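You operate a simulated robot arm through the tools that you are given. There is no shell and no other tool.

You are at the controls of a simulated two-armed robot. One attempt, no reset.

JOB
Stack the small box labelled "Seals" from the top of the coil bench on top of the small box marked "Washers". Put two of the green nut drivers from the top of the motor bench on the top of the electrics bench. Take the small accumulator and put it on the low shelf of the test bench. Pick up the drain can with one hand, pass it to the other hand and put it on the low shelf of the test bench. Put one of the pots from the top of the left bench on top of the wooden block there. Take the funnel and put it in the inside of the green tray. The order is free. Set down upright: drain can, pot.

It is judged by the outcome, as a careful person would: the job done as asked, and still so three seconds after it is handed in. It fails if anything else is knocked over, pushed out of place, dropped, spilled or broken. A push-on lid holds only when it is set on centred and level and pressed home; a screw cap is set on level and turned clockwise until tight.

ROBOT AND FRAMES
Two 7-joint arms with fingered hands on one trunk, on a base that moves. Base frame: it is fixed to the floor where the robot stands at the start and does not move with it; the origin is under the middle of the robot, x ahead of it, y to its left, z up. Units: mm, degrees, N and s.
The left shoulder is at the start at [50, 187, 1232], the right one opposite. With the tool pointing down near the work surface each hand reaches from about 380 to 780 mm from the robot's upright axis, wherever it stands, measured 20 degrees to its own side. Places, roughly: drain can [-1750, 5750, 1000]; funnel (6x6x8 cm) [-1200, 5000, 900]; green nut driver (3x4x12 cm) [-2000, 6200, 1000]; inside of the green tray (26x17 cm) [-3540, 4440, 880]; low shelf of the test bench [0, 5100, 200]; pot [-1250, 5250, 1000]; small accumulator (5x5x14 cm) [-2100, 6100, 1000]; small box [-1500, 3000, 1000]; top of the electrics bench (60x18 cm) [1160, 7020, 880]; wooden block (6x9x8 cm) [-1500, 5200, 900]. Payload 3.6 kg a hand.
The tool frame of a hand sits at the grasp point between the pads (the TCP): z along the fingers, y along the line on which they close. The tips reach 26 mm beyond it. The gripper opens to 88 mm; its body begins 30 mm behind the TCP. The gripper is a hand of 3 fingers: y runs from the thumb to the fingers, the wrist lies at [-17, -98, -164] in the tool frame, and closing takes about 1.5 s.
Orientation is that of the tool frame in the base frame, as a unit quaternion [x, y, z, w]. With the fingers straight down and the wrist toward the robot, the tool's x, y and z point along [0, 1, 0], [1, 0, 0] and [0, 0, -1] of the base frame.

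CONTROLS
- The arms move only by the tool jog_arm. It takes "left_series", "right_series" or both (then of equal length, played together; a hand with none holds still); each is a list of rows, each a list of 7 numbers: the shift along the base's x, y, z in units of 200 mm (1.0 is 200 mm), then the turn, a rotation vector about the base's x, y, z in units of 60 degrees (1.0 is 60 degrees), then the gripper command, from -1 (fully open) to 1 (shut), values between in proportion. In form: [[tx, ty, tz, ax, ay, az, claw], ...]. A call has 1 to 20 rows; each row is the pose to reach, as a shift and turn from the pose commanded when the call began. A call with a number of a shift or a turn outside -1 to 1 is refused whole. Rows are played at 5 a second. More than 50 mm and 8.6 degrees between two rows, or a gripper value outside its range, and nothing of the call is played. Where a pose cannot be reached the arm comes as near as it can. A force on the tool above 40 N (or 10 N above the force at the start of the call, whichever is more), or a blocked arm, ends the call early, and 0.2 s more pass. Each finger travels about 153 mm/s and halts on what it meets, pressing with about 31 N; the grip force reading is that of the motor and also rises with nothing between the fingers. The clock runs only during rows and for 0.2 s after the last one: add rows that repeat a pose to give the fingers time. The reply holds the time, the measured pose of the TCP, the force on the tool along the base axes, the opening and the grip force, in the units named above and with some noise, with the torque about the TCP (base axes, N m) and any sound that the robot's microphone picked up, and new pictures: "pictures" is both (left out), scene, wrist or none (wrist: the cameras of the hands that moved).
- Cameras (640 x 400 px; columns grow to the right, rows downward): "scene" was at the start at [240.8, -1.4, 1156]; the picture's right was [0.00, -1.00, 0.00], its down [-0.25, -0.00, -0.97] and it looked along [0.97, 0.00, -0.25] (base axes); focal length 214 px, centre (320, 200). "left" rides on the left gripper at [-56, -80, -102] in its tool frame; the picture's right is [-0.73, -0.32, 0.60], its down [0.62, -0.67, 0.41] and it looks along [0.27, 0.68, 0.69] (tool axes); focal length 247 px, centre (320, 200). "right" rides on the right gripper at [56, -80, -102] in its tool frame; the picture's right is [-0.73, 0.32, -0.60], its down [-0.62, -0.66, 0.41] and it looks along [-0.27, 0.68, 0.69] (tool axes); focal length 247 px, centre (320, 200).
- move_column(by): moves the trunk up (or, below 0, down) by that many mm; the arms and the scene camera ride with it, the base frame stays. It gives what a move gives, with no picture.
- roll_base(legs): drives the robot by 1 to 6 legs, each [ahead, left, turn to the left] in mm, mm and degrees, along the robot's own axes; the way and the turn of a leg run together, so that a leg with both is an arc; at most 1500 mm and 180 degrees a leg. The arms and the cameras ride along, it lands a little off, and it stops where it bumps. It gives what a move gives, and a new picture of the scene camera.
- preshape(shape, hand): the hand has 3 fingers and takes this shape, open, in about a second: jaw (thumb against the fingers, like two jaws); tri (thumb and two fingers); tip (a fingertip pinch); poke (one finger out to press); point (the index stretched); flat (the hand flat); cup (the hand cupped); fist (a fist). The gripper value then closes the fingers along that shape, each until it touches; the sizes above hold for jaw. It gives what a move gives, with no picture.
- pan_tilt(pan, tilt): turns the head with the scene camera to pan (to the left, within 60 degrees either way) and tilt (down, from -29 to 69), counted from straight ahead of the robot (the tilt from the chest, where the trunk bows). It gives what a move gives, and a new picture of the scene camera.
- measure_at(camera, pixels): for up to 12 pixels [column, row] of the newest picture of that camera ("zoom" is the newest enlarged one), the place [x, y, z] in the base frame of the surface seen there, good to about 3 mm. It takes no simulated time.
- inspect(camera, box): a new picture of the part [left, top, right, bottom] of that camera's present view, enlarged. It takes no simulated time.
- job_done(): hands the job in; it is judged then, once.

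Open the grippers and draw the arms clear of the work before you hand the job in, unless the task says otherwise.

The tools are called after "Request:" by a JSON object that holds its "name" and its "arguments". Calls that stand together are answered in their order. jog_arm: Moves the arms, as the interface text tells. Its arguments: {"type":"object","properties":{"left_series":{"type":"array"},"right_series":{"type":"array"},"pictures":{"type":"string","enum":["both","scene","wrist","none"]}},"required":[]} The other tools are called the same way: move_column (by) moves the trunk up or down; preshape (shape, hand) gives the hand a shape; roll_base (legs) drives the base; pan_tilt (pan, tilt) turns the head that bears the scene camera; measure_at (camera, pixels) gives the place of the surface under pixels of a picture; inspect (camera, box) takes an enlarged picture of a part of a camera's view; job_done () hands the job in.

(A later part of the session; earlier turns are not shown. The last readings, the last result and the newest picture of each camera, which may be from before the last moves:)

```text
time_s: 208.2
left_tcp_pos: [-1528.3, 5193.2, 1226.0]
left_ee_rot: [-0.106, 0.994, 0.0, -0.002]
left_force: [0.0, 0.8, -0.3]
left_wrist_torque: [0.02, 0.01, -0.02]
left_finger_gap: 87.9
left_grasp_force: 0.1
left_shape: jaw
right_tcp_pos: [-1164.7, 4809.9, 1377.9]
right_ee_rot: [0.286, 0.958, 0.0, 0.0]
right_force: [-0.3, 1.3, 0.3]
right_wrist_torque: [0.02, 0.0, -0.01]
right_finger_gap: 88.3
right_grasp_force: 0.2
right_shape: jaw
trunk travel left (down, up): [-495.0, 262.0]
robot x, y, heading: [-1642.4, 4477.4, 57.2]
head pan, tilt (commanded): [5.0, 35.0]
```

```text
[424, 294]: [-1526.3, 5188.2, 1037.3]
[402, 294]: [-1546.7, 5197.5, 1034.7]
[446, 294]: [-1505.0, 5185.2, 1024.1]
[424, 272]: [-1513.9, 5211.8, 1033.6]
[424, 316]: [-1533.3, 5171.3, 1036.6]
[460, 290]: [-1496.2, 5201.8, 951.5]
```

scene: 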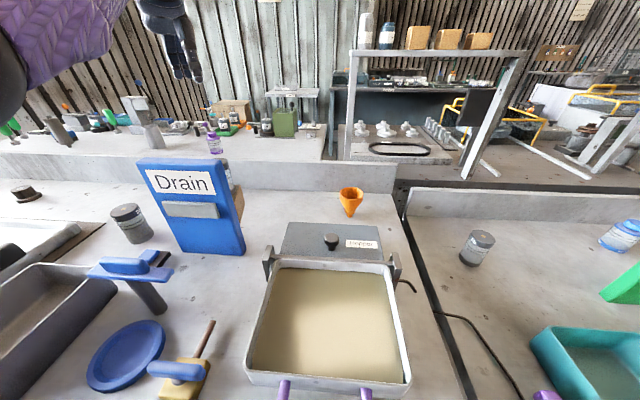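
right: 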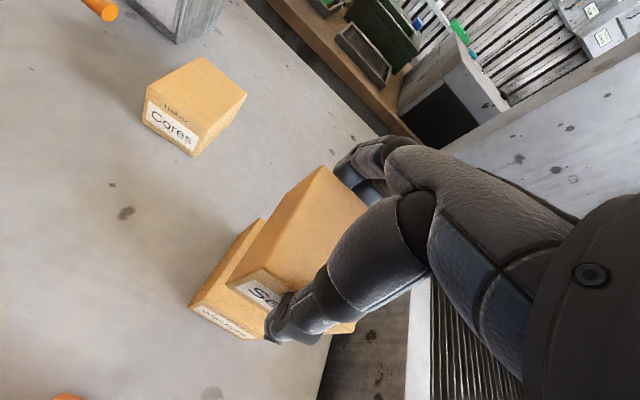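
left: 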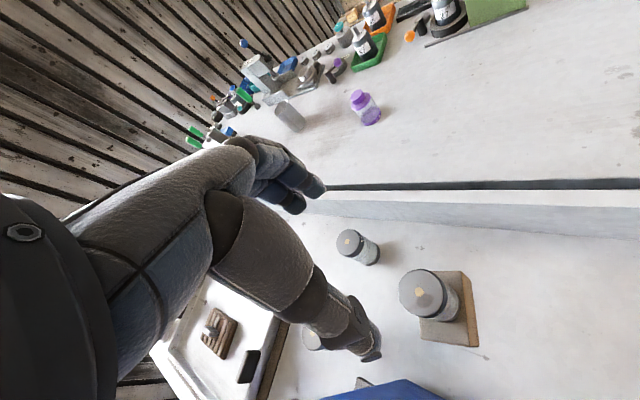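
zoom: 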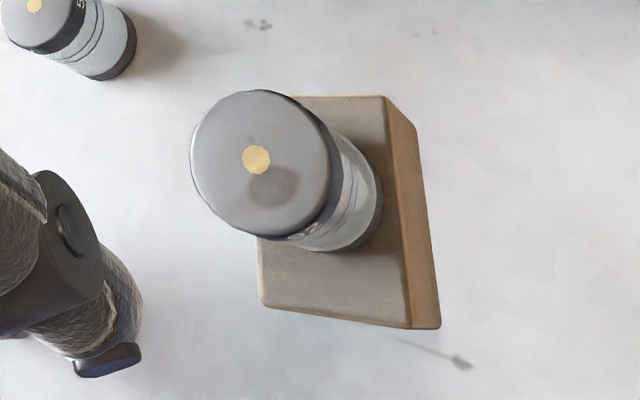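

The pot stands fully on the block at (-1525, 5192). Next the funnel: I park the left hand back high, then lower the trunk again.

Request:
{"name": "jog_arm", "arguments": {"left_series": [[-0.03, -0.08, 0.1, 0, 0, -0.09, -1], [-0.09, -0.18, 0.2, 0, 0, -0.18, -1], [-0.16, -0.28, 0.3, 0, 0, -0.28, -1], [-0.23, -0.38, 0.4, 0, 0, -0.37, -1], [-0.3, -0.48, 0.4, 0, 0, -0.47, -1], [-0.37, -0.58, 0.4, 0, 0, -0.56, -1], [-0.44, -0.69, 0.4, 0, 0, -0.65, -1], [-0.52, -0.8, 0.4, 0, 0, -0.75, -1]], "pictures": "none"}}

Request:
{"name": "move_column", "arguments": {"by": -120}}

Request:
{"name": "jog_arm", "arguments": {"right_series": [[-0.1, 0.2, 0, 0, 0, 0, -1], [-0.2, 0.4, -0.05, 0, 0, 0, -1], [-0.28, 0.6, -0.15, 0, 0, 0, -1], [-0.36, 0.8, -0.25, 0, 0, 0, -1], [-0.42, 0.98, -0.4, 0, 0, 0, -1], [-0.42, 0.98, -0.55, 0, 0, 0, -1]], "pictures": "both"}}

```text
time_s: 210.0
left_tcp_pos: [-1623.3, 5071.9, 1291.9]
left_ee_rot: [0.284, 0.959, -0.001, 0.0]
left_force: [0.8, 0.8, -0.1]
left_wrist_torque: [-0.01, 0.0, -0.01]
left_finger_gap: 87.9
left_grasp_force: 0.0
left_shape: jaw
left hand out of reach, approached as far as the arm can: row 7, 8
right_tcp_pos: [-1165.9, 4811.1, 1376.9]
right_ee_rot: [0.286, 0.958, -0.001, 0.0]
right_force: [-0.2, 0.1, -0.5]
right_wrist_torque: [0.02, 0.02, 0.01]
right_finger_gap: 88.0
right_grasp_force: 0.0
right_shape: jaw
trunk travel left (down, up): [-495.0, 262.0]
robot x, y, heading: [-1644.5, 4484.5, 57.1]
head pan, tilt (commanded): [5.0, 35.0]
```

```text
time_s: 211.5
left_tcp_pos: [-1616.9, 5085.3, 1148.2]
left_ee_rot: [0.284, 0.959, -0.023, -0.007]
left_force: [0.6, -0.8, 0.7]
left_wrist_torque: [0.0, 0.02, 0.01]
left_finger_gap: 87.8
left_grasp_force: 0.0
left_shape: jaw
right_tcp_pos: [-1164.3, 4810.1, 1257.7]
right_ee_rot: [0.285, 0.958, 0.0, 0.001]
right_force: [0.3, -0.3, 0.8]
right_wrist_torque: [0.02, -0.01, 0.03]
right_finger_gap: 87.9
right_grasp_force: 0.1
right_shape: jaw
trunk travel left (down, up): [-375.0, 382.0]
robot x, y, heading: [-1644.3, 4481.8, 57.0]
head pan, tilt (commanded): [5.0, 35.0]
```

```text
time_s: 212.9
left_tcp_pos: [-1614.6, 5086.6, 1148.1]
left_ee_rot: [0.281, 0.959, -0.023, -0.008]
left_force: [-0.3, -0.3, -0.1]
left_wrist_torque: [-0.01, -0.01, 0.02]
left_finger_gap: 87.4
left_grasp_force: 0.0
left_shape: jaw
right_tcp_pos: [-1248.8, 5006.7, 1144.3]
right_ee_rot: [0.285, 0.958, 0.0, -0.001]
right_force: [0.1, 0.0, 0.2]
right_wrist_torque: [-0.02, -0.04, 0.04]
right_finger_gap: 88.0
right_grasp_force: 0.1
right_shape: jaw
trunk travel left (down, up): [-375.0, 382.0]
robot x, y, heading: [-1643.1, 4482.5, 56.9]
head pan, tilt (commanded): [5.0, 35.0]
```

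scene: 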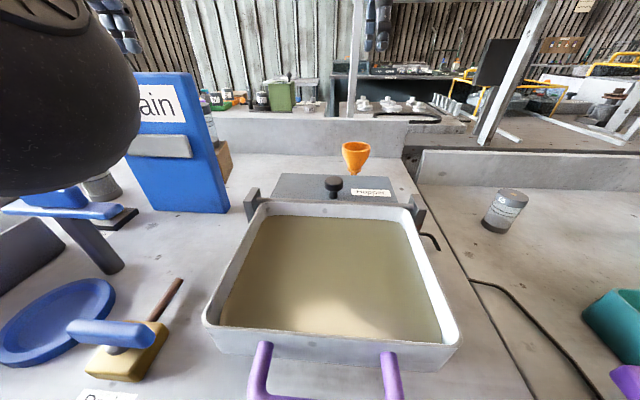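
right: 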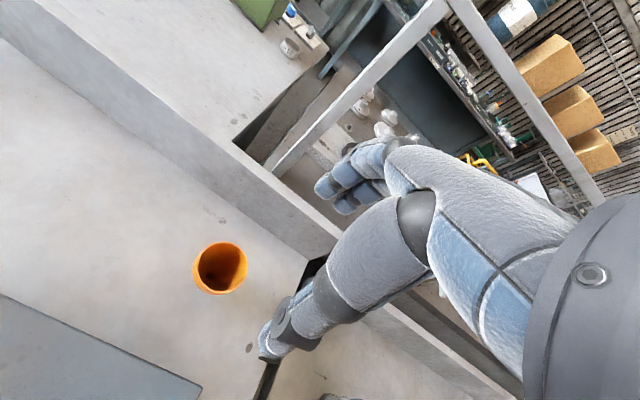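

The funnel's rim shows at (219,268) in the right wrist view. I measure it, and raise the left hand a bit away from the sign.

Request:
{"name": "measure_at", "arguments": {"camera": "right", "pixels": [[195, 268], [244, 262], [219, 245], [222, 291], [200, 285], [238, 283], [205, 250], [238, 250]]}}

Request:
{"name": "jog_arm", "arguments": {"left_series": [[0.0, 0.0, 0.15, 0, 0, 0, -1], [0, 0, 0.3, 0, 0, 0, -1]], "pictures": "none"}}

```text
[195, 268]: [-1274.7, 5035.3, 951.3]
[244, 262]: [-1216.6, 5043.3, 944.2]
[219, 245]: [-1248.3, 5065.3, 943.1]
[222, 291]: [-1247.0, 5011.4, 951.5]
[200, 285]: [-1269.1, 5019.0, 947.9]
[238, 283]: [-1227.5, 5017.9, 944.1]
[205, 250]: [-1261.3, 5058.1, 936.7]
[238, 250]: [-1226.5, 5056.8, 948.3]
```

```text
time_s: 213.5
left_tcp_pos: [-1614.6, 5100.3, 1204.0]
left_ee_rot: [0.281, 0.959, -0.024, -0.008]
left_force: [-0.2, -0.2, -0.6]
left_wrist_torque: [0.0, 0.02, 0.0]
left_finger_gap: 87.8
left_grasp_force: 0.0
left_shape: jaw
left hand out of reach, approached as far as the arm can: row 1, 2
right_tcp_pos: [-1250.1, 5006.4, 1144.7]
right_ee_rot: [0.286, 0.958, 0.0, 0.0]
right_force: [0.5, -0.1, 0.2]
right_wrist_torque: [-0.04, 0.02, -0.03]
right_finger_gap: 88.1
right_grasp_force: 0.1
right_shape: jaw
trunk travel left (down, up): [-375.0, 382.0]
robot x, y, heading: [-1644.4, 4480.6, 57.1]
head pan, tilt (commanded): [5.0, 35.0]
```

Funnel centre (-1246.4, 5038.4), rim z 951, Ø59. I move over it and down to z≈1000.

Request:
{"name": "jog_arm", "arguments": {"right_series": [[0.005, 0.08, -0.1, 0, 0, 0, -1], [0.015, 0.16, -0.25, 0, 0, 0, -1], [0.015, 0.16, -0.45, 0, 0, 0, -1], [0.015, 0.16, -0.62, 0, 0, 0, -1], [0.015, 0.16, -0.72, 0, 0, 0, -1], [0.015, 0.16, -0.72, 0, 0, 0, -1]], "pictures": "both"}}

```text
time_s: 214.9
left_tcp_pos: [-1614.7, 5101.2, 1205.0]
left_ee_rot: [0.281, 0.959, -0.021, -0.007]
left_force: [0.1, 0.0, -1.5]
left_wrist_torque: [-0.01, -0.02, 0.02]
left_finger_gap: 87.6
left_grasp_force: 0.0
left_shape: jaw
right_tcp_pos: [-1247.2, 5039.2, 1001.0]
right_ee_rot: [0.286, 0.958, -0.001, 0.0]
right_force: [-0.6, -0.5, -0.6]
right_wrist_torque: [0.0, -0.01, 0.0]
right_finger_gap: 88.1
right_grasp_force: 0.1
right_shape: jaw
trunk travel left (down, up): [-375.0, 382.0]
robot x, y, heading: [-1642.2, 4483.7, 57.2]
head pan, tilt (commanded): [5.0, 35.0]
```

scene: 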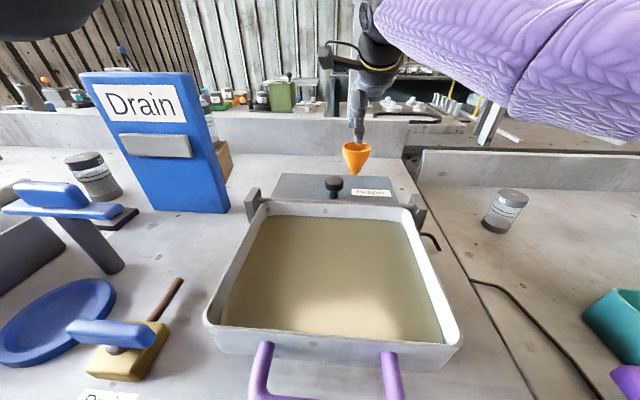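
right: 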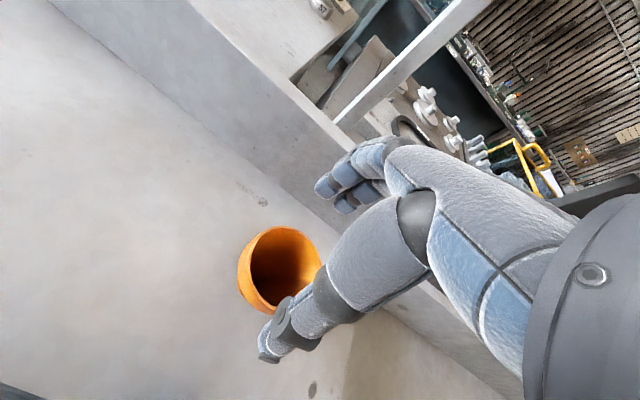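

Aligned over the funnel. I descend to z≈938.

Request:
{"name": "jog_arm", "arguments": {"right_series": [[0.002, -0.003, -0.1, 0, 0, 0, -1], [0.002, -0.003, -0.18, 0, 0, 0, -1], [0.002, -0.003, -0.25, 0, 0, 0, -1], [0.002, -0.003, -0.29, 0, 0, 0, -1], [0.002, -0.003, -0.315, 0, 0, 0, -1]], "pictures": "both"}}

```text
time_s: 216.1
left_tcp_pos: [-1615.1, 5099.3, 1203.4]
left_ee_rot: [0.282, 0.959, -0.023, -0.007]
left_force: [-0.5, -0.2, -0.1]
left_wrist_torque: [-0.03, 0.0, 0.0]
left_finger_gap: 87.8
left_grasp_force: 0.1
left_shape: jaw
right_tcp_pos: [-1245.6, 5038.7, 940.3]
right_ee_rot: [0.286, 0.958, 0.0, 0.0]
right_force: [-0.7, 0.4, -0.7]
right_wrist_torque: [0.02, -0.03, -0.03]
right_finger_gap: 87.9
right_grasp_force: 0.0
right_shape: jaw
trunk travel left (down, up): [-375.0, 382.0]
robot x, y, heading: [-1646.9, 4482.0, 57.3]
head pan, tilt (commanded): [5.0, 35.0]
```

scene: 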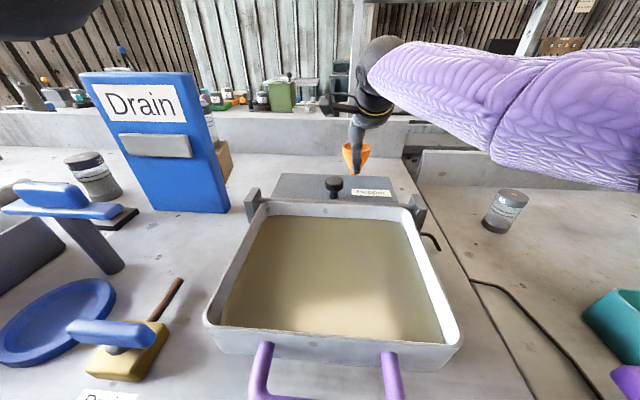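
right: 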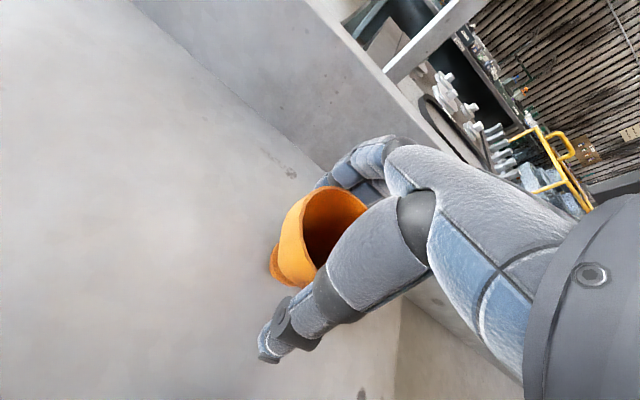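

Fingers straddle the funnel without touching. I close.

Request:
{"name": "jog_arm", "arguments": {"right_series": [[0, 0, 0, 0, 0, 0, -0.6], [0, 0, 0, 0, 0, 0, -0.3], [0, 0, 0, 0, 0, 0, 0.1], [0, 0, 0, 0, 0, 0, 0.5], [0, 0, 0, 0, 0, 0, 1], [0, 0, 0, 0, 0, 0, 1], [0, 0, 0, 0, 0, 0, 1], [0, 0, 0, 0, 0, 0, 1]], "pictures": "wrist"}}

```text
time_s: 217.9
left_tcp_pos: [-1613.5, 5100.7, 1204.9]
left_ee_rot: [0.281, 0.959, -0.022, -0.008]
left_force: [-0.1, -0.4, 0.7]
left_wrist_torque: [0.0, 0.01, 0.02]
left_finger_gap: 87.7
left_grasp_force: 0.0
left_shape: jaw
right_tcp_pos: [-1246.1, 5037.9, 939.5]
right_ee_rot: [0.286, 0.958, -0.002, -0.001]
right_force: [-0.5, 0.2, -1.3]
right_wrist_torque: [-0.01, 0.0, 0.01]
right_finger_gap: 40.2
right_grasp_force: 31.2
right_shape: jaw
trunk travel left (down, up): [-375.0, 382.0]
robot x, y, heading: [-1647.8, 4478.9, 57.2]
head pan, tilt (commanded): [5.0, 35.0]
```

right: 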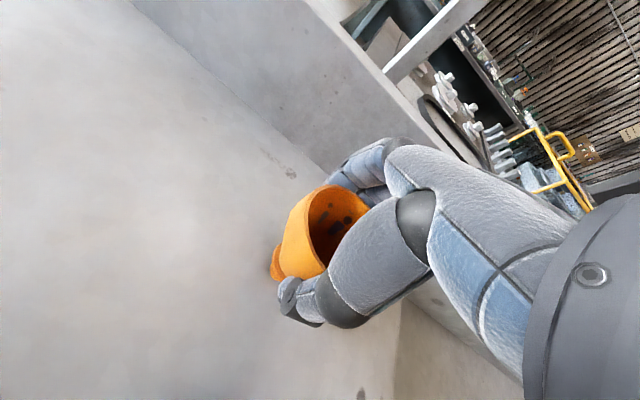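

Gripped on the cone (gap 40 mm). I lift it straight up.

Request:
{"name": "jog_arm", "arguments": {"right_series": [[0, 0, 0.05, 0, 0, 0, 1], [0, 0, 0.2, 0, 0, 0, 1], [0, 0, 0.4, 0, 0, 0, 1], [0, 0, 0.6, 0, 0, 0, 1], [0, 0, 0.8, 0, 0, 0, 1], [0, 0, 1.0, 0, 0, 0, 1]], "pictures": "both"}}

```text
time_s: 219.3
left_tcp_pos: [-1615.1, 5100.7, 1205.1]
left_ee_rot: [0.282, 0.959, -0.022, -0.007]
left_force: [-0.2, -0.2, -0.4]
left_wrist_torque: [0.0, 0.0, 0.02]
left_finger_gap: 88.0
left_grasp_force: 0.0
left_shape: jaw
right_tcp_pos: [-1246.2, 5036.6, 1140.2]
right_ee_rot: [0.286, 0.958, 0.0, 0.0]
right_force: [-0.2, 0.7, -0.3]
right_wrist_torque: [0.0, -0.03, 0.0]
right_finger_gap: 39.6
right_grasp_force: 30.4
right_shape: jaw
trunk travel left (down, up): [-375.0, 382.0]
robot x, y, heading: [-1647.0, 4478.7, 56.8]
head pan, tilt (commanded): [5.0, 35.0]
```

scene: 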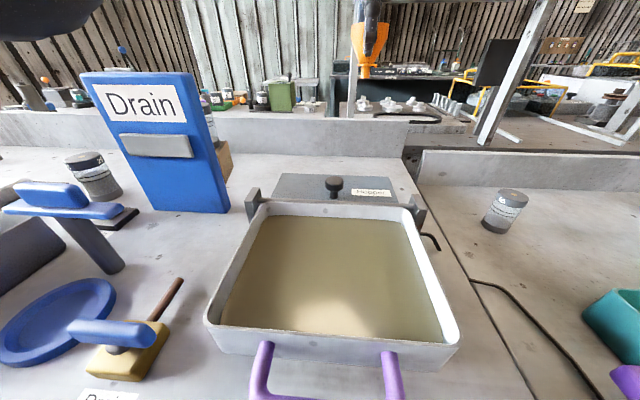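
right: 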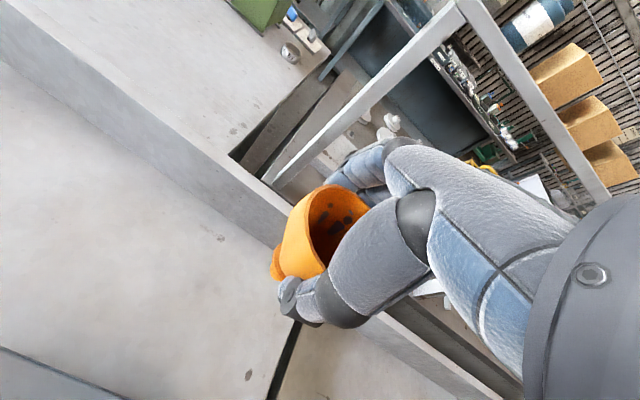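

Funnel held. I draw the right hand back toward me, then reverse out of the bench.

Request:
{"name": "jog_arm", "arguments": {"right_series": [[0.01, -0.2, 0.05, 0, 0, 0, 1], [0.02, -0.4, 0.1, 0, 0, 0, 1], [0.03, -0.6, 0.15, 0, 0, 0, 1], [0.04, -0.8, 0.2, 0, 0, 0, 1], [0.05, -1.0, 0.2, 0, 0, 0, 1]], "pictures": "none"}}

Request:
{"name": "roll_base", "arguments": {"legs": [[-330, 0, 0]]}}

Request:
{"name": "pan_tilt", "arguments": {"pan": 55, "tilt": 15}}

```text
time_s: 220.5
left_tcp_pos: [-1613.5, 5099.8, 1204.5]
left_ee_rot: [0.281, 0.959, -0.022, -0.009]
left_force: [0.0, 1.1, -0.4]
left_wrist_torque: [-0.04, -0.01, -0.01]
left_finger_gap: 87.8
left_grasp_force: 0.1
left_shape: jaw
right_tcp_pos: [-1217.7, 4861.4, 1159.4]
right_ee_rot: [0.287, 0.958, 0.001, -0.001]
right_force: [0.2, 0.0, -1.0]
right_wrist_torque: [-0.01, -0.03, 0.01]
right_finger_gap: 39.4
right_grasp_force: 30.5
right_shape: jaw
right hand out of reach, approached as far as the arm can: row 4, 5
trunk travel left (down, up): [-375.0, 382.0]
robot x, y, heading: [-1645.1, 4484.9, 57.1]
head pan, tilt (commanded): [5.0, 35.0]
```

```text
time_s: 222.7
left_tcp_pos: [-1795.6, 4822.6, 1205.0]
left_ee_rot: [0.281, 0.959, -0.023, -0.008]
left_force: [-0.3, -0.1, 0.3]
left_wrist_torque: [0.01, 0.0, 0.03]
left_finger_gap: 87.4
left_grasp_force: 0.1
left_shape: jaw
right_tcp_pos: [-1400.8, 4585.1, 1161.0]
right_ee_rot: [0.286, 0.958, 0.001, 0.0]
right_force: [-0.6, 0.0, -0.3]
right_wrist_torque: [0.0, -0.01, -0.01]
right_finger_gap: 39.5
right_grasp_force: 30.5
right_shape: jaw
trunk travel left (down, up): [-375.0, 382.0]
robot x, y, heading: [-1822.7, 4203.4, 57.0]
head pan, tilt (commanded): [5.0, 35.0]
```

scene: 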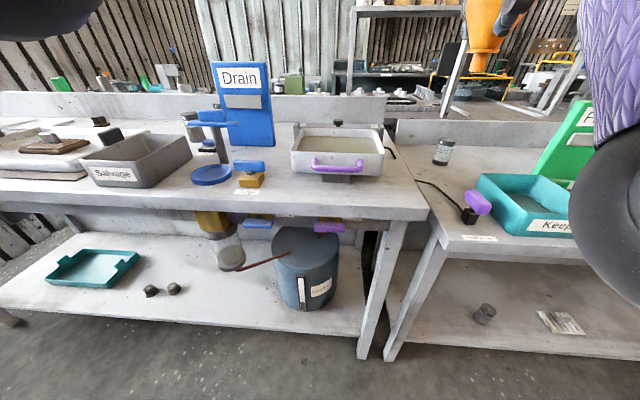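

```text
time_s: 223.8
left_tcp_pos: [-1794.9, 4824.6, 1205.3]
left_ee_rot: [0.282, 0.959, -0.022, -0.007]
left_force: [-0.2, -0.2, 0.7]
left_wrist_torque: [0.02, -0.01, -0.04]
left_finger_gap: 87.6
left_grasp_force: 0.0
left_shape: jaw
right_tcp_pos: [-1399.3, 4585.5, 1159.3]
right_ee_rot: [0.286, 0.958, 0.001, 0.0]
right_force: [-0.3, -0.2, -0.7]
right_wrist_torque: [-0.01, -0.01, 0.0]
right_finger_gap: 39.3
right_grasp_force: 31.6
right_shape: jaw
trunk travel left (down, up): [-375.0, 382.0]
robot x, y, heading: [-1822.7, 4203.4, 57.1]
head pan, tilt (commanded): [55.0, 15.0]
```

scene: 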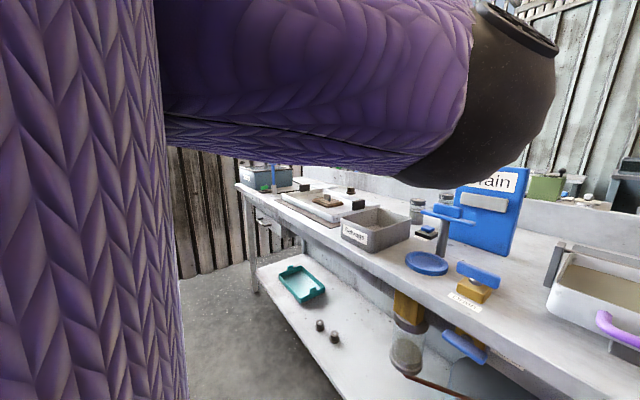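

The base is back in the aisle. I turn left to look along it toward the green tray.

Request:
{"name": "roll_base", "arguments": {"legs": [[0, 0, 90]]}}

Request:
{"name": "pan_tilt", "arguments": {"pan": 10, "tilt": 20}}

```text
time_s: 228.1
left_tcp_pos: [-2443.1, 4233.8, 1203.7]
left_ee_rot: [-0.48, 0.877, -0.021, 0.011]
left_force: [0.2, 0.8, -0.5]
left_wrist_torque: [-0.03, -0.02, 0.02]
left_finger_gap: 87.7
left_grasp_force: 0.1
left_shape: jaw
right_tcp_pos: [-2204.4, 4630.0, 1159.4]
right_ee_rot: [-0.476, 0.879, 0.001, 0.0]
right_force: [0.0, 0.5, -0.1]
right_wrist_torque: [0.0, -0.02, 0.01]
right_finger_gap: 39.2
right_grasp_force: 30.7
right_shape: jaw
trunk travel left (down, up): [-375.0, 382.0]
robot x, y, heading: [-1822.2, 4205.8, 146.9]
head pan, tilt (commanded): [55.0, 15.0]
```

scene: 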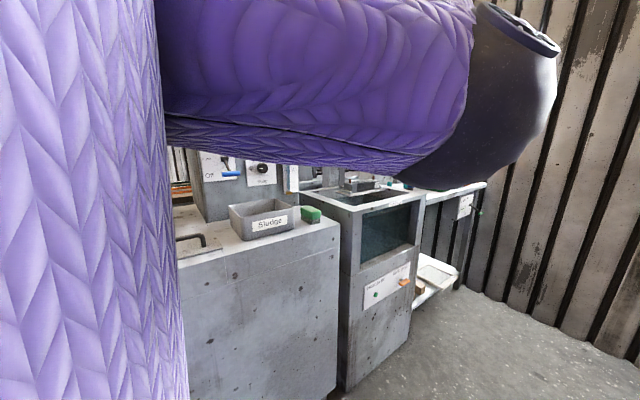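

```text
time_s: 229.2
left_tcp_pos: [-2441.8, 4234.4, 1204.0]
left_ee_rot: [-0.48, 0.877, -0.021, 0.01]
left_force: [0.6, 0.8, -0.3]
left_wrist_torque: [0.0, -0.01, 0.03]
left_finger_gap: 87.8
left_grasp_force: 0.0
left_shape: jaw
right_tcp_pos: [-2205.7, 4629.2, 1159.6]
right_ee_rot: [-0.477, 0.879, 0.0, 0.0]
right_force: [-0.1, 0.6, -0.6]
right_wrist_torque: [0.01, -0.02, 0.01]
right_finger_gap: 39.1
right_grasp_force: 31.2
right_shape: jaw
trunk travel left (down, up): [-375.0, 382.0]
robot x, y, heading: [-1824.7, 4208.9, 147.1]
head pan, tilt (commanded): [10.0, 20.0]
```

scene: 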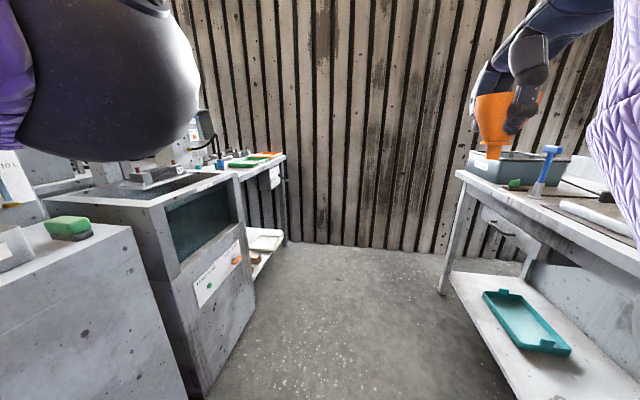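

At (245,160) there are shallow green and orange trays on the last bench on the left. I zoom and measure.

Request:
{"name": "inspect", "arguments": {"camera": "scene", "box": [180, 120, 310, 220]}}

Request:
{"name": "measure_at", "arguments": {"camera": "zoom", "pixels": [[300, 210], [350, 200], [430, 180], [270, 210], [500, 180], [400, 240], [300, 260], [480, 260], [400, 290], [240, 170]]}}

Request:
{"name": "measure_at", "arguments": {"camera": "scene", "pixels": [[240, 250], [285, 240], [440, 290], [460, 175], [330, 250], [205, 390], [245, 225], [265, 260], [100, 190], [70, 230]]}}

```text
4.00 times, centred on (245, 170) of scene
```

zoom: 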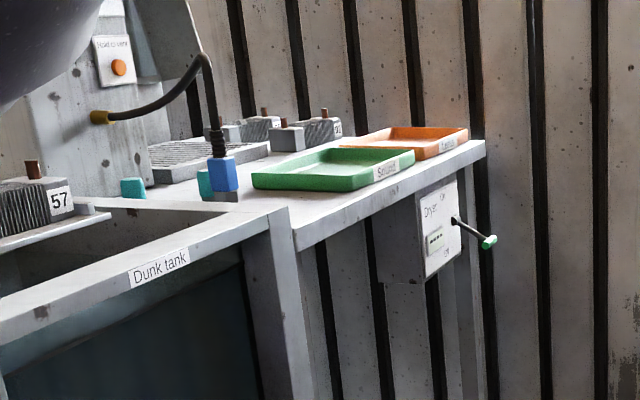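

```text
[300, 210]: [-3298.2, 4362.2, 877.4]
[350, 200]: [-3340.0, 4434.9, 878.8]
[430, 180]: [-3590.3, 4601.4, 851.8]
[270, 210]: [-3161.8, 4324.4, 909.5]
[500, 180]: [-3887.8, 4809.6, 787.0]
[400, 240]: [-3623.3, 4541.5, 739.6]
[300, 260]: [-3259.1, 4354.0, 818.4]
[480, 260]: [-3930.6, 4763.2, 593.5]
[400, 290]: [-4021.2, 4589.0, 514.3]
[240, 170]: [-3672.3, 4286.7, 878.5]
```

```text
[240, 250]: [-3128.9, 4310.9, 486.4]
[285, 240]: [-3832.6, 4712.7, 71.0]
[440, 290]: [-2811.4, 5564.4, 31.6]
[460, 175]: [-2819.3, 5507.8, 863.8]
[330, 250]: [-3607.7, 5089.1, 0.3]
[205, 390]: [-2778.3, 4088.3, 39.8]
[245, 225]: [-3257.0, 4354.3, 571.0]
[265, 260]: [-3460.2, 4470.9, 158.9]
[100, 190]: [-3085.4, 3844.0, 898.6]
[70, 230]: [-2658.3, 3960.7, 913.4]
```

The green tray is on the last bench, near (-3400…-3540, 4440). I turn left to face that side here, and then sidestep right along the aisle to keep clear of the end wall.

Request:
{"name": "roll_base", "arguments": {"legs": [[0, -20, 0], [0, 0, 90], [0, -1400, 0]]}}

Request:
{"name": "pan_tilt", "arguments": {"pan": -10, "tilt": 30}}

```text
time_s: 240.4
left_tcp_pos: [-3018.7, 4360.5, 1204.6]
left_ee_rot: [0.96, -0.28, 0.008, -0.022]
left_force: [0.3, -0.7, 0.1]
left_wrist_torque: [-0.03, -0.01, -0.02]
left_finger_gap: 87.3
left_grasp_force: 0.1
left_shape: jaw
right_tcp_pos: [-3414.7, 4597.8, 1159.9]
right_ee_rot: [0.959, -0.284, 0.0, 0.001]
right_force: [0.6, 1.0, -0.3]
right_wrist_torque: [0.0, -0.03, -0.01]
right_finger_gap: 38.7
right_grasp_force: 30.9
right_shape: jaw
trunk travel left (down, up): [-375.0, 382.0]
robot x, y, heading: [-2992.5, 4977.0, -122.6]
head pan, tilt (commanded): [10.0, 20.0]
```

scene: 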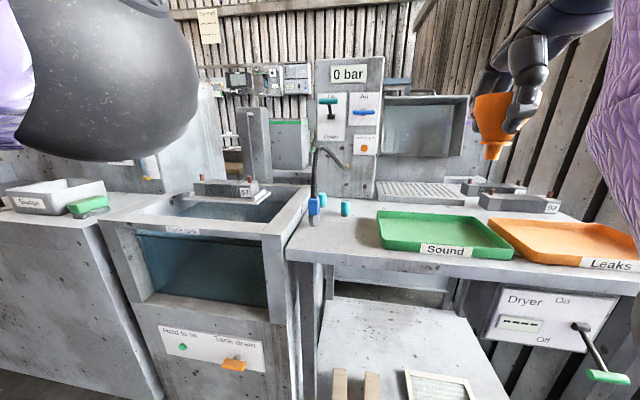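

```text
time_s: 241.2
left_tcp_pos: [-3018.2, 4360.0, 1204.0]
left_ee_rot: [0.96, -0.279, 0.007, -0.023]
left_force: [-0.1, -0.1, -0.5]
left_wrist_torque: [0.0, -0.04, -0.01]
left_finger_gap: 87.8
left_grasp_force: 0.1
left_shape: jaw
right_tcp_pos: [-3416.0, 4598.0, 1160.2]
right_ee_rot: [0.959, -0.284, 0.001, 0.001]
right_force: [0.5, -0.5, 0.0]
right_wrist_torque: [0.03, -0.01, 0.0]
right_finger_gap: 38.9
right_grasp_force: 31.3
right_shape: jaw
trunk travel left (down, up): [-375.0, 382.0]
robot x, y, heading: [-2990.3, 4979.8, -122.7]
head pan, tilt (commanded): [-10.0, 30.0]
```

scene: 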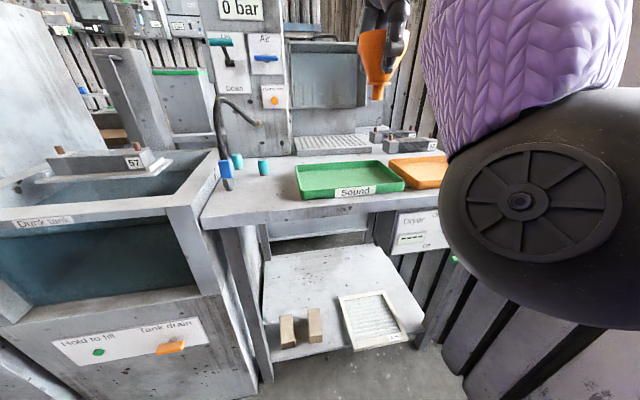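

The green "Sound" tray is right ahead. I zoom and measure its floor and rim.

Request:
{"name": "inspect", "arguments": {"camera": "scene", "box": [270, 140, 430, 220]}}

Request:
{"name": "measure_at", "arguments": {"camera": "scene", "pixels": [[345, 175], [320, 175], [375, 175], [345, 168], [350, 185], [298, 168], [375, 160], [403, 185], [303, 197], [310, 215], [400, 205], [350, 200]]}}

```text
4.00 times, centred on (350, 180) of scene
```

zoom: 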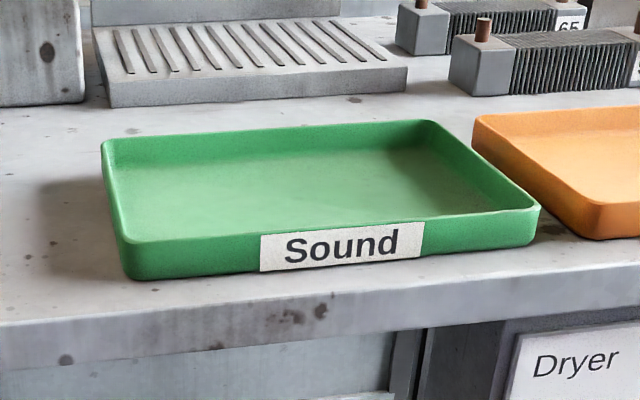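

```text
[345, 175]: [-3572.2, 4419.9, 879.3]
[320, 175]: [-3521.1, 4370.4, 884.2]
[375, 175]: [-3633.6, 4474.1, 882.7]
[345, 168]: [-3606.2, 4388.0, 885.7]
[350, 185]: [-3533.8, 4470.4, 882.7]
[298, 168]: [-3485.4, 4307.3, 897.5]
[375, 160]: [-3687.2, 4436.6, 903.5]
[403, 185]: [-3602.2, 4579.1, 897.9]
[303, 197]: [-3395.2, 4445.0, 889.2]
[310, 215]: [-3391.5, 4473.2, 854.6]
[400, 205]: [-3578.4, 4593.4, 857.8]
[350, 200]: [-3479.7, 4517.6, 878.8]
```

Tray floor z≈882, centre (-3542, 4442). Before moving ahead I check the height of the hose at (222,98) near my left hand.

Request:
{"name": "measure_at", "arguments": {"camera": "scene", "pixels": [[222, 98], [240, 105], [258, 124], [216, 120], [225, 180], [205, 70], [250, 70], [120, 100], [120, 165], [500, 200], [560, 300], [380, 60]]}}

```text
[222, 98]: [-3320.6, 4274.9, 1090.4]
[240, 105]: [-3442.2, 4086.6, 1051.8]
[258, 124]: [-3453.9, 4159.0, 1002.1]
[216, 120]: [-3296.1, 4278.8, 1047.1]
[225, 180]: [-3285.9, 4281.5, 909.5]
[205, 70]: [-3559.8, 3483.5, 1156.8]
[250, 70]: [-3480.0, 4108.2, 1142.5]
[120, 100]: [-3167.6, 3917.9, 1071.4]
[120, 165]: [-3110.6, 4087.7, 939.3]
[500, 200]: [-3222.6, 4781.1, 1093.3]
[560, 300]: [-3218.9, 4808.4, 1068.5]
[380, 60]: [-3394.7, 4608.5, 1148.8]
```

All clear. I move ahead 130 mm, then bring the funnel over the tray.

Request:
{"name": "roll_base", "arguments": {"legs": [[130, 0, 0]]}}

Request:
{"name": "jog_arm", "arguments": {"right_series": [[-0.07, -0.07, 0, 0, 0, 0, 1], [-0.14, -0.14, -0.02, 0, 0, 0, 1], [-0.2, -0.2, -0.05, 0, 0, 0, 1], [-0.25, -0.24, -0.15, 0, 0, 0, 1], [-0.28, -0.26, -0.3, 0, 0, 0, 1]], "pictures": "both"}}

```text
time_s: 242.5
left_tcp_pos: [-3090.4, 4249.0, 1204.5]
left_ee_rot: [0.96, -0.28, 0.008, -0.024]
left_force: [-0.5, -0.2, -0.1]
left_wrist_torque: [0.03, -0.03, -0.02]
left_finger_gap: 87.6
left_grasp_force: 0.0
left_shape: jaw
right_tcp_pos: [-3485.7, 4486.5, 1159.8]
right_ee_rot: [0.959, -0.284, 0.0, 0.0]
right_force: [-0.4, -1.5, -0.2]
right_wrist_torque: [-0.02, -0.02, 0.03]
right_finger_gap: 39.0
right_grasp_force: 30.6
right_shape: jaw
trunk travel left (down, up): [-375.0, 382.0]
robot x, y, heading: [-3063.7, 4867.5, -122.8]
head pan, tilt (commanded): [-10.0, 30.0]
```

scene: 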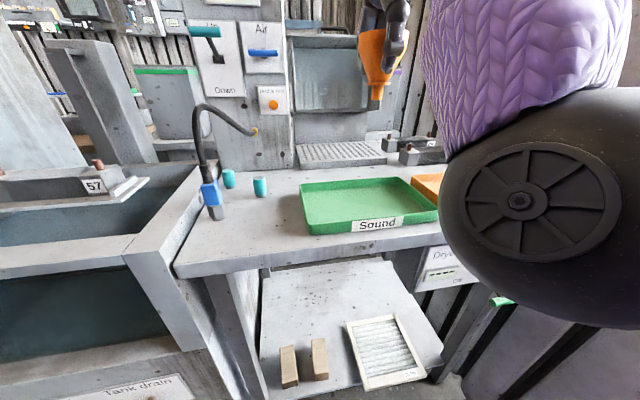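

```text
time_s: 243.7
left_tcp_pos: [-3089.4, 4249.4, 1204.9]
left_ee_rot: [0.96, -0.279, 0.007, -0.023]
left_force: [0.3, -0.2, 0.7]
left_wrist_torque: [0.01, 0.01, 0.0]
left_finger_gap: 87.9
left_grasp_force: 0.1
left_shape: jaw
right_tcp_pos: [-3542.2, 4434.5, 1099.5]
right_ee_rot: [0.959, -0.284, 0.0, 0.001]
right_force: [0.2, 0.6, -0.5]
right_wrist_torque: [0.0, -0.01, 0.02]
right_finger_gap: 38.6
right_grasp_force: 30.9
right_shape: jaw
trunk travel left (down, up): [-375.0, 382.0]
robot x, y, heading: [-3059.0, 4872.2, -123.0]
head pan, tilt (commanded): [-10.0, 30.0]
```

scene: 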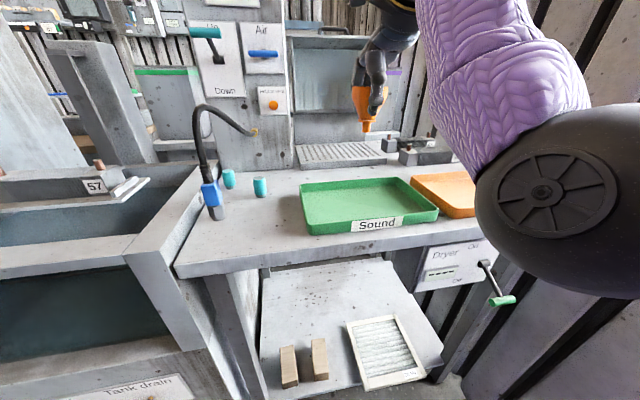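
right: 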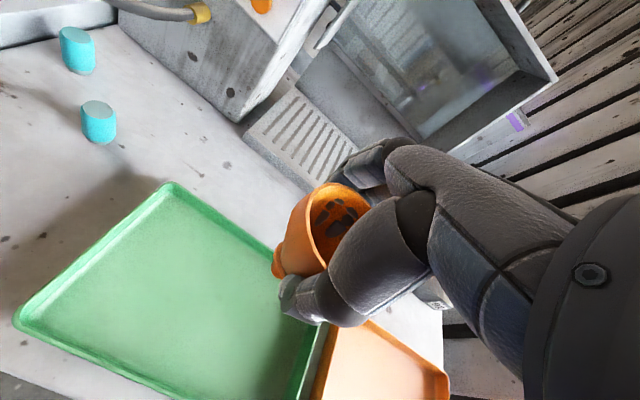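

TCP is over the tray centre. I lower to z≈955.

Request:
{"name": "jog_arm", "arguments": {"right_series": [[0, 0.02, -0.2, 0, 0, 0, 1], [0, 0.03, -0.4, 0, 0, 0, 1], [0, 0.03, -0.55, 0, 0, 0, 1], [0, 0.03, -0.66, 0, 0, 0, 1], [0, 0.03, -0.72, 0, 0, 0, 1], [0, 0.03, -0.72, 0, 0, 0, 1]], "pictures": "both"}}

Request:
{"name": "inspect", "arguments": {"camera": "scene", "box": [290, 110, 450, 250]}}

```text
time_s: 245.1
left_tcp_pos: [-3089.5, 4250.9, 1204.0]
left_ee_rot: [0.96, -0.279, 0.007, -0.022]
left_force: [-0.7, 0.6, 0.0]
left_wrist_torque: [-0.01, 0.03, -0.01]
left_finger_gap: 87.8
left_grasp_force: 0.0
left_shape: jaw
right_tcp_pos: [-3542.4, 4442.8, 954.5]
right_ee_rot: [0.959, -0.284, 0.0, 0.0]
right_force: [0.0, 0.5, -0.5]
right_wrist_torque: [0.0, -0.06, 0.02]
right_finger_gap: 38.9
right_grasp_force: 31.1
right_shape: jaw
trunk travel left (down, up): [-375.0, 382.0]
robot x, y, heading: [-3059.6, 4870.4, -122.7]
head pan, tilt (commanded): [-10.0, 30.0]
```

scene: 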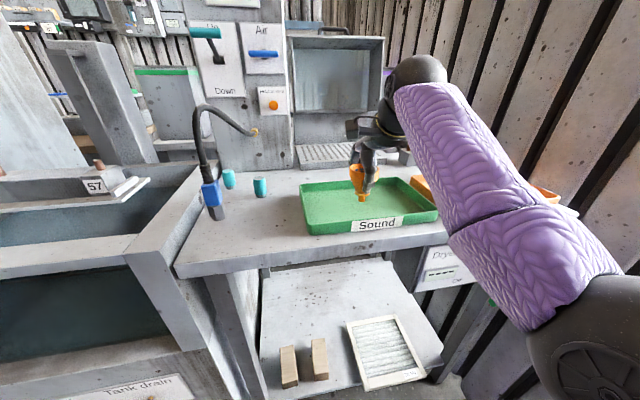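
right: 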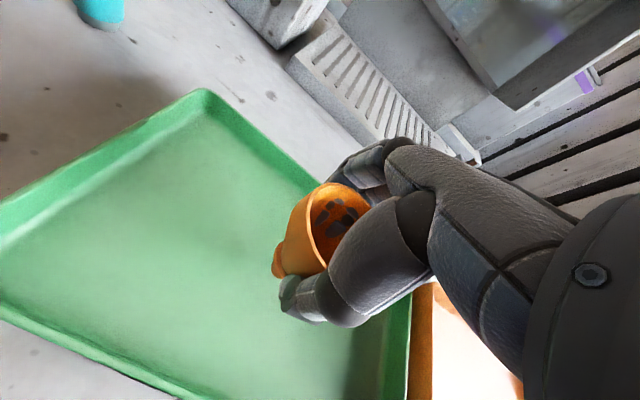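

```text
2.86 times, centred on (370, 180) of scene
```

zoom: 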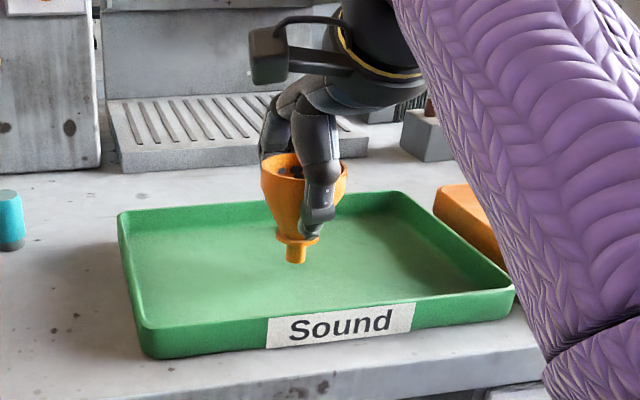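

Request:
{"name": "measure_at", "arguments": {"camera": "zoom", "pixels": [[296, 258], [296, 245], [300, 205], [270, 260], [330, 260], [296, 275]]}}

Request:
{"name": "jog_arm", "arguments": {"right_series": [[0, 0, -0.02, 0, 0, 0, 1], [0, 0, -0.035, 0, 0, 0, 1], [0, 0, -0.045, 0, 0, 0, 1], [0, 0, -0.045, 0, 0, 0, 1]], "pictures": "none"}}

Request:
{"name": "inspect", "arguments": {"camera": "scene", "box": [320, 150, 420, 240]}}

```text
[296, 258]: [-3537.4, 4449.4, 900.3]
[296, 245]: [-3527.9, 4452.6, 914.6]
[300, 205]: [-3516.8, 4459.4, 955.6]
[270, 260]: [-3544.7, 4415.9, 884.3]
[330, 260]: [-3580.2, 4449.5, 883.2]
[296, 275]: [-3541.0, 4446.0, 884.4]
```

```text
time_s: 246.1
left_tcp_pos: [-3090.1, 4251.9, 1204.4]
left_ee_rot: [0.96, -0.28, 0.008, -0.022]
left_force: [-0.5, -0.8, -0.4]
left_wrist_torque: [0.0, 0.02, 0.01]
left_finger_gap: 87.7
left_grasp_force: 0.1
left_shape: jaw
right_tcp_pos: [-3541.9, 4441.4, 946.8]
right_ee_rot: [0.959, -0.284, 0.0, 0.001]
right_force: [0.0, -0.1, -2.0]
right_wrist_torque: [-0.02, 0.01, 0.01]
right_finger_gap: 38.6
right_grasp_force: 30.9
right_shape: jaw
trunk travel left (down, up): [-375.0, 382.0]
robot x, y, heading: [-3064.1, 4864.8, -122.8]
head pan, tilt (commanded): [-10.0, 30.0]
```

```text
4.44 times, centred on (370, 195) of scene
```

zoom: 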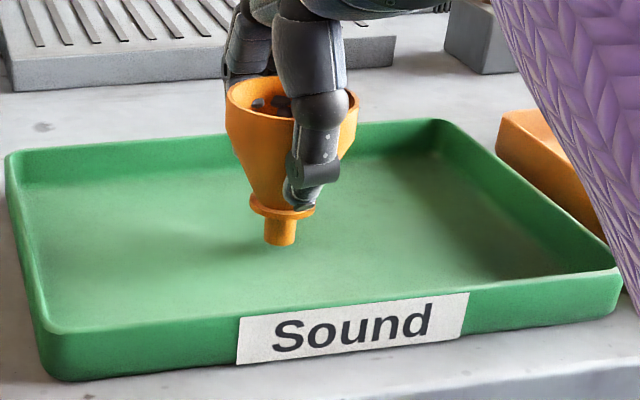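

The stem's end is still ~6 mm above the tray floor; I creep down.

Request:
{"name": "jog_arm", "arguments": {"right_series": [[0, 0, -0.012, 0, 0, 0, 1], [0, 0, -0.022, 0, 0, 0, 1], [0, 0, -0.03, 0, 0, 0, 1], [0, 0, -0.03, 0, 0, 0, 1]], "pictures": "none"}}

Request:
{"name": "inspect", "arguments": {"camera": "scene", "box": [320, 150, 420, 240]}}

```text
time_s: 247.1
left_tcp_pos: [-3089.7, 4250.5, 1204.7]
left_ee_rot: [0.96, -0.28, 0.008, -0.022]
left_force: [-0.1, -0.4, 0.3]
left_wrist_torque: [-0.01, -0.04, -0.01]
left_finger_gap: 87.7
left_grasp_force: 0.1
left_shape: jaw
right_tcp_pos: [-3541.0, 4441.5, 941.6]
right_ee_rot: [0.959, -0.284, 0.0, 0.001]
right_force: [-0.7, 0.3, 2.1]
right_wrist_torque: [-0.02, 0.0, -0.03]
right_finger_gap: 38.9
right_grasp_force: 31.1
right_shape: jaw
trunk travel left (down, up): [-375.0, 382.0]
robot x, y, heading: [-3065.7, 4867.3, -122.9]
head pan, tilt (commanded): [-10.0, 30.0]
```

```text
4.44 times, centred on (370, 195) of scene
```

zoom: 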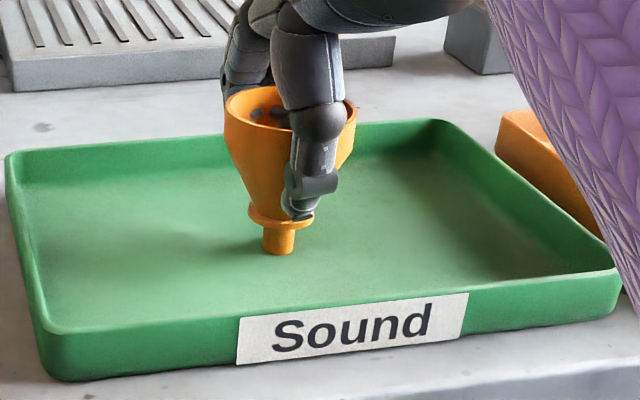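

The stem touches (2 N). I open the hand gently and rise a little, checking that the funnel stays standing.

Request:
{"name": "jog_arm", "arguments": {"right_series": [[0, 0, 0.003, 0, 0, 0, 0.5], [0, 0, 0.003, 0, 0, 0, 0.1], [0, 0, 0.003, 0, 0, 0, -0.2], [0, 0, 0.003, 0, 0, 0, -0.5], [0, 0, 0.003, 0, 0, 0, -0.8], [0, 0, 0.003, 0, 0, 0, -1], [0, 0, 0.003, 0, 0, 0, -1], [0, 0, 0.003, 0, 0, 0, -1]], "pictures": "wrist"}}

Request:
{"name": "jog_arm", "arguments": {"right_series": [[0, 0, 0.02, 0, 0, 0, -1], [0, 0, 0.05, 0, 0, 0, -1], [0, 0, 0.1, 0, 0, 0, -1]], "pictures": "none"}}

Request:
{"name": "inspect", "arguments": {"camera": "scene", "box": [320, 150, 420, 240]}}

```text
time_s: 248.9
left_tcp_pos: [-3089.5, 4250.4, 1204.5]
left_ee_rot: [0.96, -0.28, 0.007, -0.023]
left_force: [-0.1, 0.3, -0.6]
left_wrist_torque: [0.0, 0.01, 0.03]
left_finger_gap: 87.7
left_grasp_force: 0.2
left_shape: jaw
right_tcp_pos: [-3540.8, 4442.2, 942.1]
right_ee_rot: [0.959, -0.283, 0.0, 0.001]
right_force: [-0.5, 0.4, -0.6]
right_wrist_torque: [0.01, 0.03, 0.0]
right_finger_gap: 87.7
right_grasp_force: 0.1
right_shape: jaw
trunk travel left (down, up): [-375.0, 382.0]
robot x, y, heading: [-3062.5, 4868.1, -122.5]
head pan, tilt (commanded): [-10.0, 30.0]
```

right: 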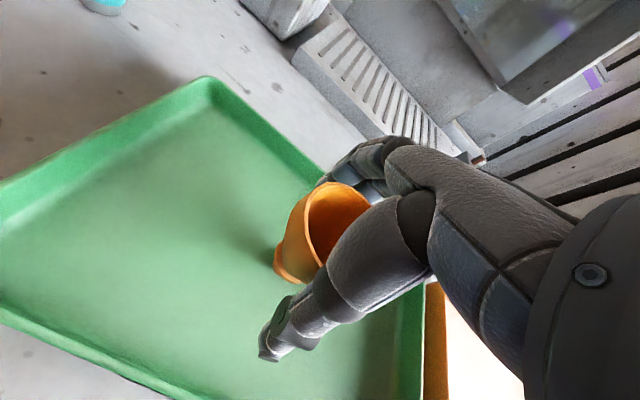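

```text
time_s: 249.7
left_tcp_pos: [-3089.6, 4249.8, 1205.1]
left_ee_rot: [0.96, -0.279, 0.008, -0.023]
left_force: [0.0, 0.1, 0.0]
left_wrist_torque: [0.02, 0.0, 0.01]
left_finger_gap: 87.7
left_grasp_force: 0.0
left_shape: jaw
right_tcp_pos: [-3542.6, 4442.3, 961.6]
right_ee_rot: [0.959, -0.285, 0.0, 0.0]
right_force: [-0.2, 0.4, 0.4]
right_wrist_torque: [0.0, -0.02, -0.02]
right_finger_gap: 87.6
right_grasp_force: 0.2
right_shape: jaw
trunk travel left (down, up): [-375.0, 382.0]
robot x, y, heading: [-3062.4, 4870.0, -122.7]
head pan, tilt (commanded): [-10.0, 30.0]
```

```text
4.44 times, centred on (370, 195) of scene
```

zoom: 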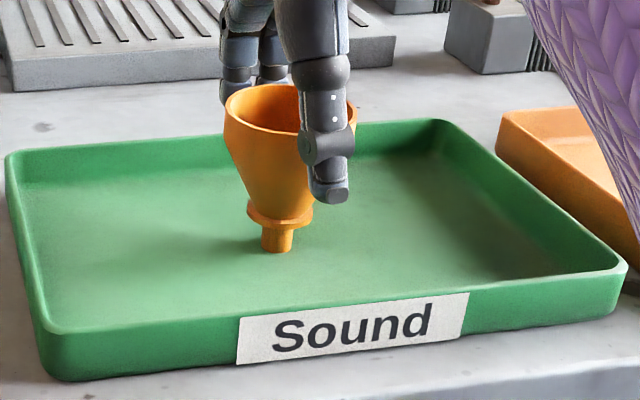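

The funnel stands in the green tray. I raise the right hand well clear.

Request:
{"name": "jog_arm", "arguments": {"right_series": [[0, 0, 0.2, 0, 0, 0, -1], [0, 0, 0.4, 0, 0, 0, -1], [0, 0, 0.6, 0, 0, 0, -1], [0, 0, 0.8, 0, 0, 0, -1], [0, 0, 1.0, 0, 0, 0, -1]], "pictures": "scene"}}

```text
time_s: 250.9
left_tcp_pos: [-3090.0, 4250.6, 1204.9]
left_ee_rot: [0.96, -0.28, 0.008, -0.022]
left_force: [0.3, 0.4, -0.3]
left_wrist_torque: [0.02, -0.01, -0.02]
left_finger_gap: 87.8
left_grasp_force: 0.1
left_shape: jaw
right_tcp_pos: [-3541.2, 4441.8, 1163.0]
right_ee_rot: [0.958, -0.286, -0.001, 0.0]
right_force: [-0.7, -0.5, -0.7]
right_wrist_torque: [-0.02, -0.03, 0.0]
right_finger_gap: 87.8
right_grasp_force: 0.0
right_shape: jaw
trunk travel left (down, up): [-375.0, 382.0]
robot x, y, heading: [-3061.6, 4871.1, -122.6]
head pan, tilt (commanded): [-10.0, 30.0]
```

scene: 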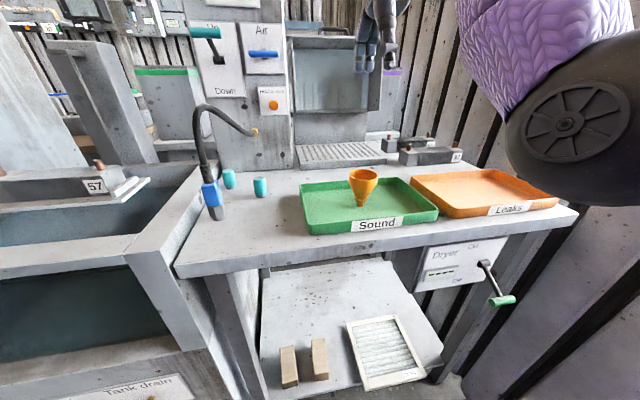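

Funnel done. Now I pull the right hand in, back off, turn and drive along the aisle toward the open end to get around to the motor bench's far side.

Request:
{"name": "jog_arm", "arguments": {"right_series": [[0.07, 0.1, 0.05, 0, 0, 0, -1], [0.14, 0.2, 0.1, 0, 0, 0, -1], [0.21, 0.33, 0.15, 0, 0, 0, -1]], "pictures": "none"}}

Request:
{"name": "roll_base", "arguments": {"legs": [[-110, 0, 0], [0, 0, 90], [1500, 0, 0], [1500, 0, 0], [1100, 0, 0]]}}

```text
time_s: 251.7
left_tcp_pos: [-3089.7, 4252.0, 1205.4]
left_ee_rot: [0.96, -0.279, 0.01, -0.022]
left_force: [-1.0, 1.2, 0.0]
left_wrist_torque: [0.02, -0.01, 0.01]
left_finger_gap: 87.6
left_grasp_force: 0.1
left_shape: jaw
right_tcp_pos: [-3512.5, 4489.3, 1184.3]
right_ee_rot: [0.959, -0.285, 0.001, 0.0]
right_force: [0.4, -0.4, 0.0]
right_wrist_torque: [-0.02, 0.0, 0.01]
right_finger_gap: 87.5
right_grasp_force: 0.1
right_shape: jaw
right hand out of reach, approached as far as the arm can: row 3
trunk travel left (down, up): [-375.0, 382.0]
robot x, y, heading: [-3062.3, 4871.5, -122.6]
head pan, tilt (commanded): [-10.0, 30.0]
```

```text
time_s: 276.1
left_tcp_pos: [1105.5, 2768.2, 1204.6]
left_ee_rot: [0.874, 0.486, -0.011, -0.022]
left_force: [-0.6, 0.2, -0.2]
left_wrist_torque: [0.01, 0.01, -0.01]
left_finger_gap: 87.7
left_grasp_force: 0.1
left_shape: jaw
right_tcp_pos: [872.0, 2344.5, 1184.6]
right_ee_rot: [0.876, 0.483, 0.0, 0.001]
right_force: [-0.2, 0.6, 0.1]
right_wrist_torque: [-0.01, -0.02, -0.03]
right_finger_gap: 87.7
right_grasp_force: 0.0
right_shape: jaw
trunk travel left (down, up): [-375.0, 382.0]
robot x, y, heading: [488.3, 2785.7, -31.8]
head pan, tilt (commanded): [-10.0, 30.0]
```

scene: 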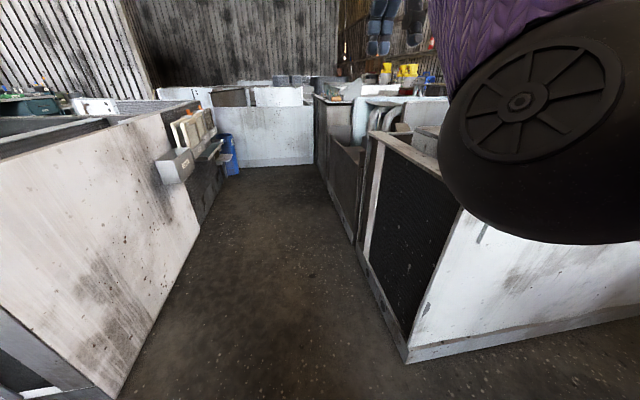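

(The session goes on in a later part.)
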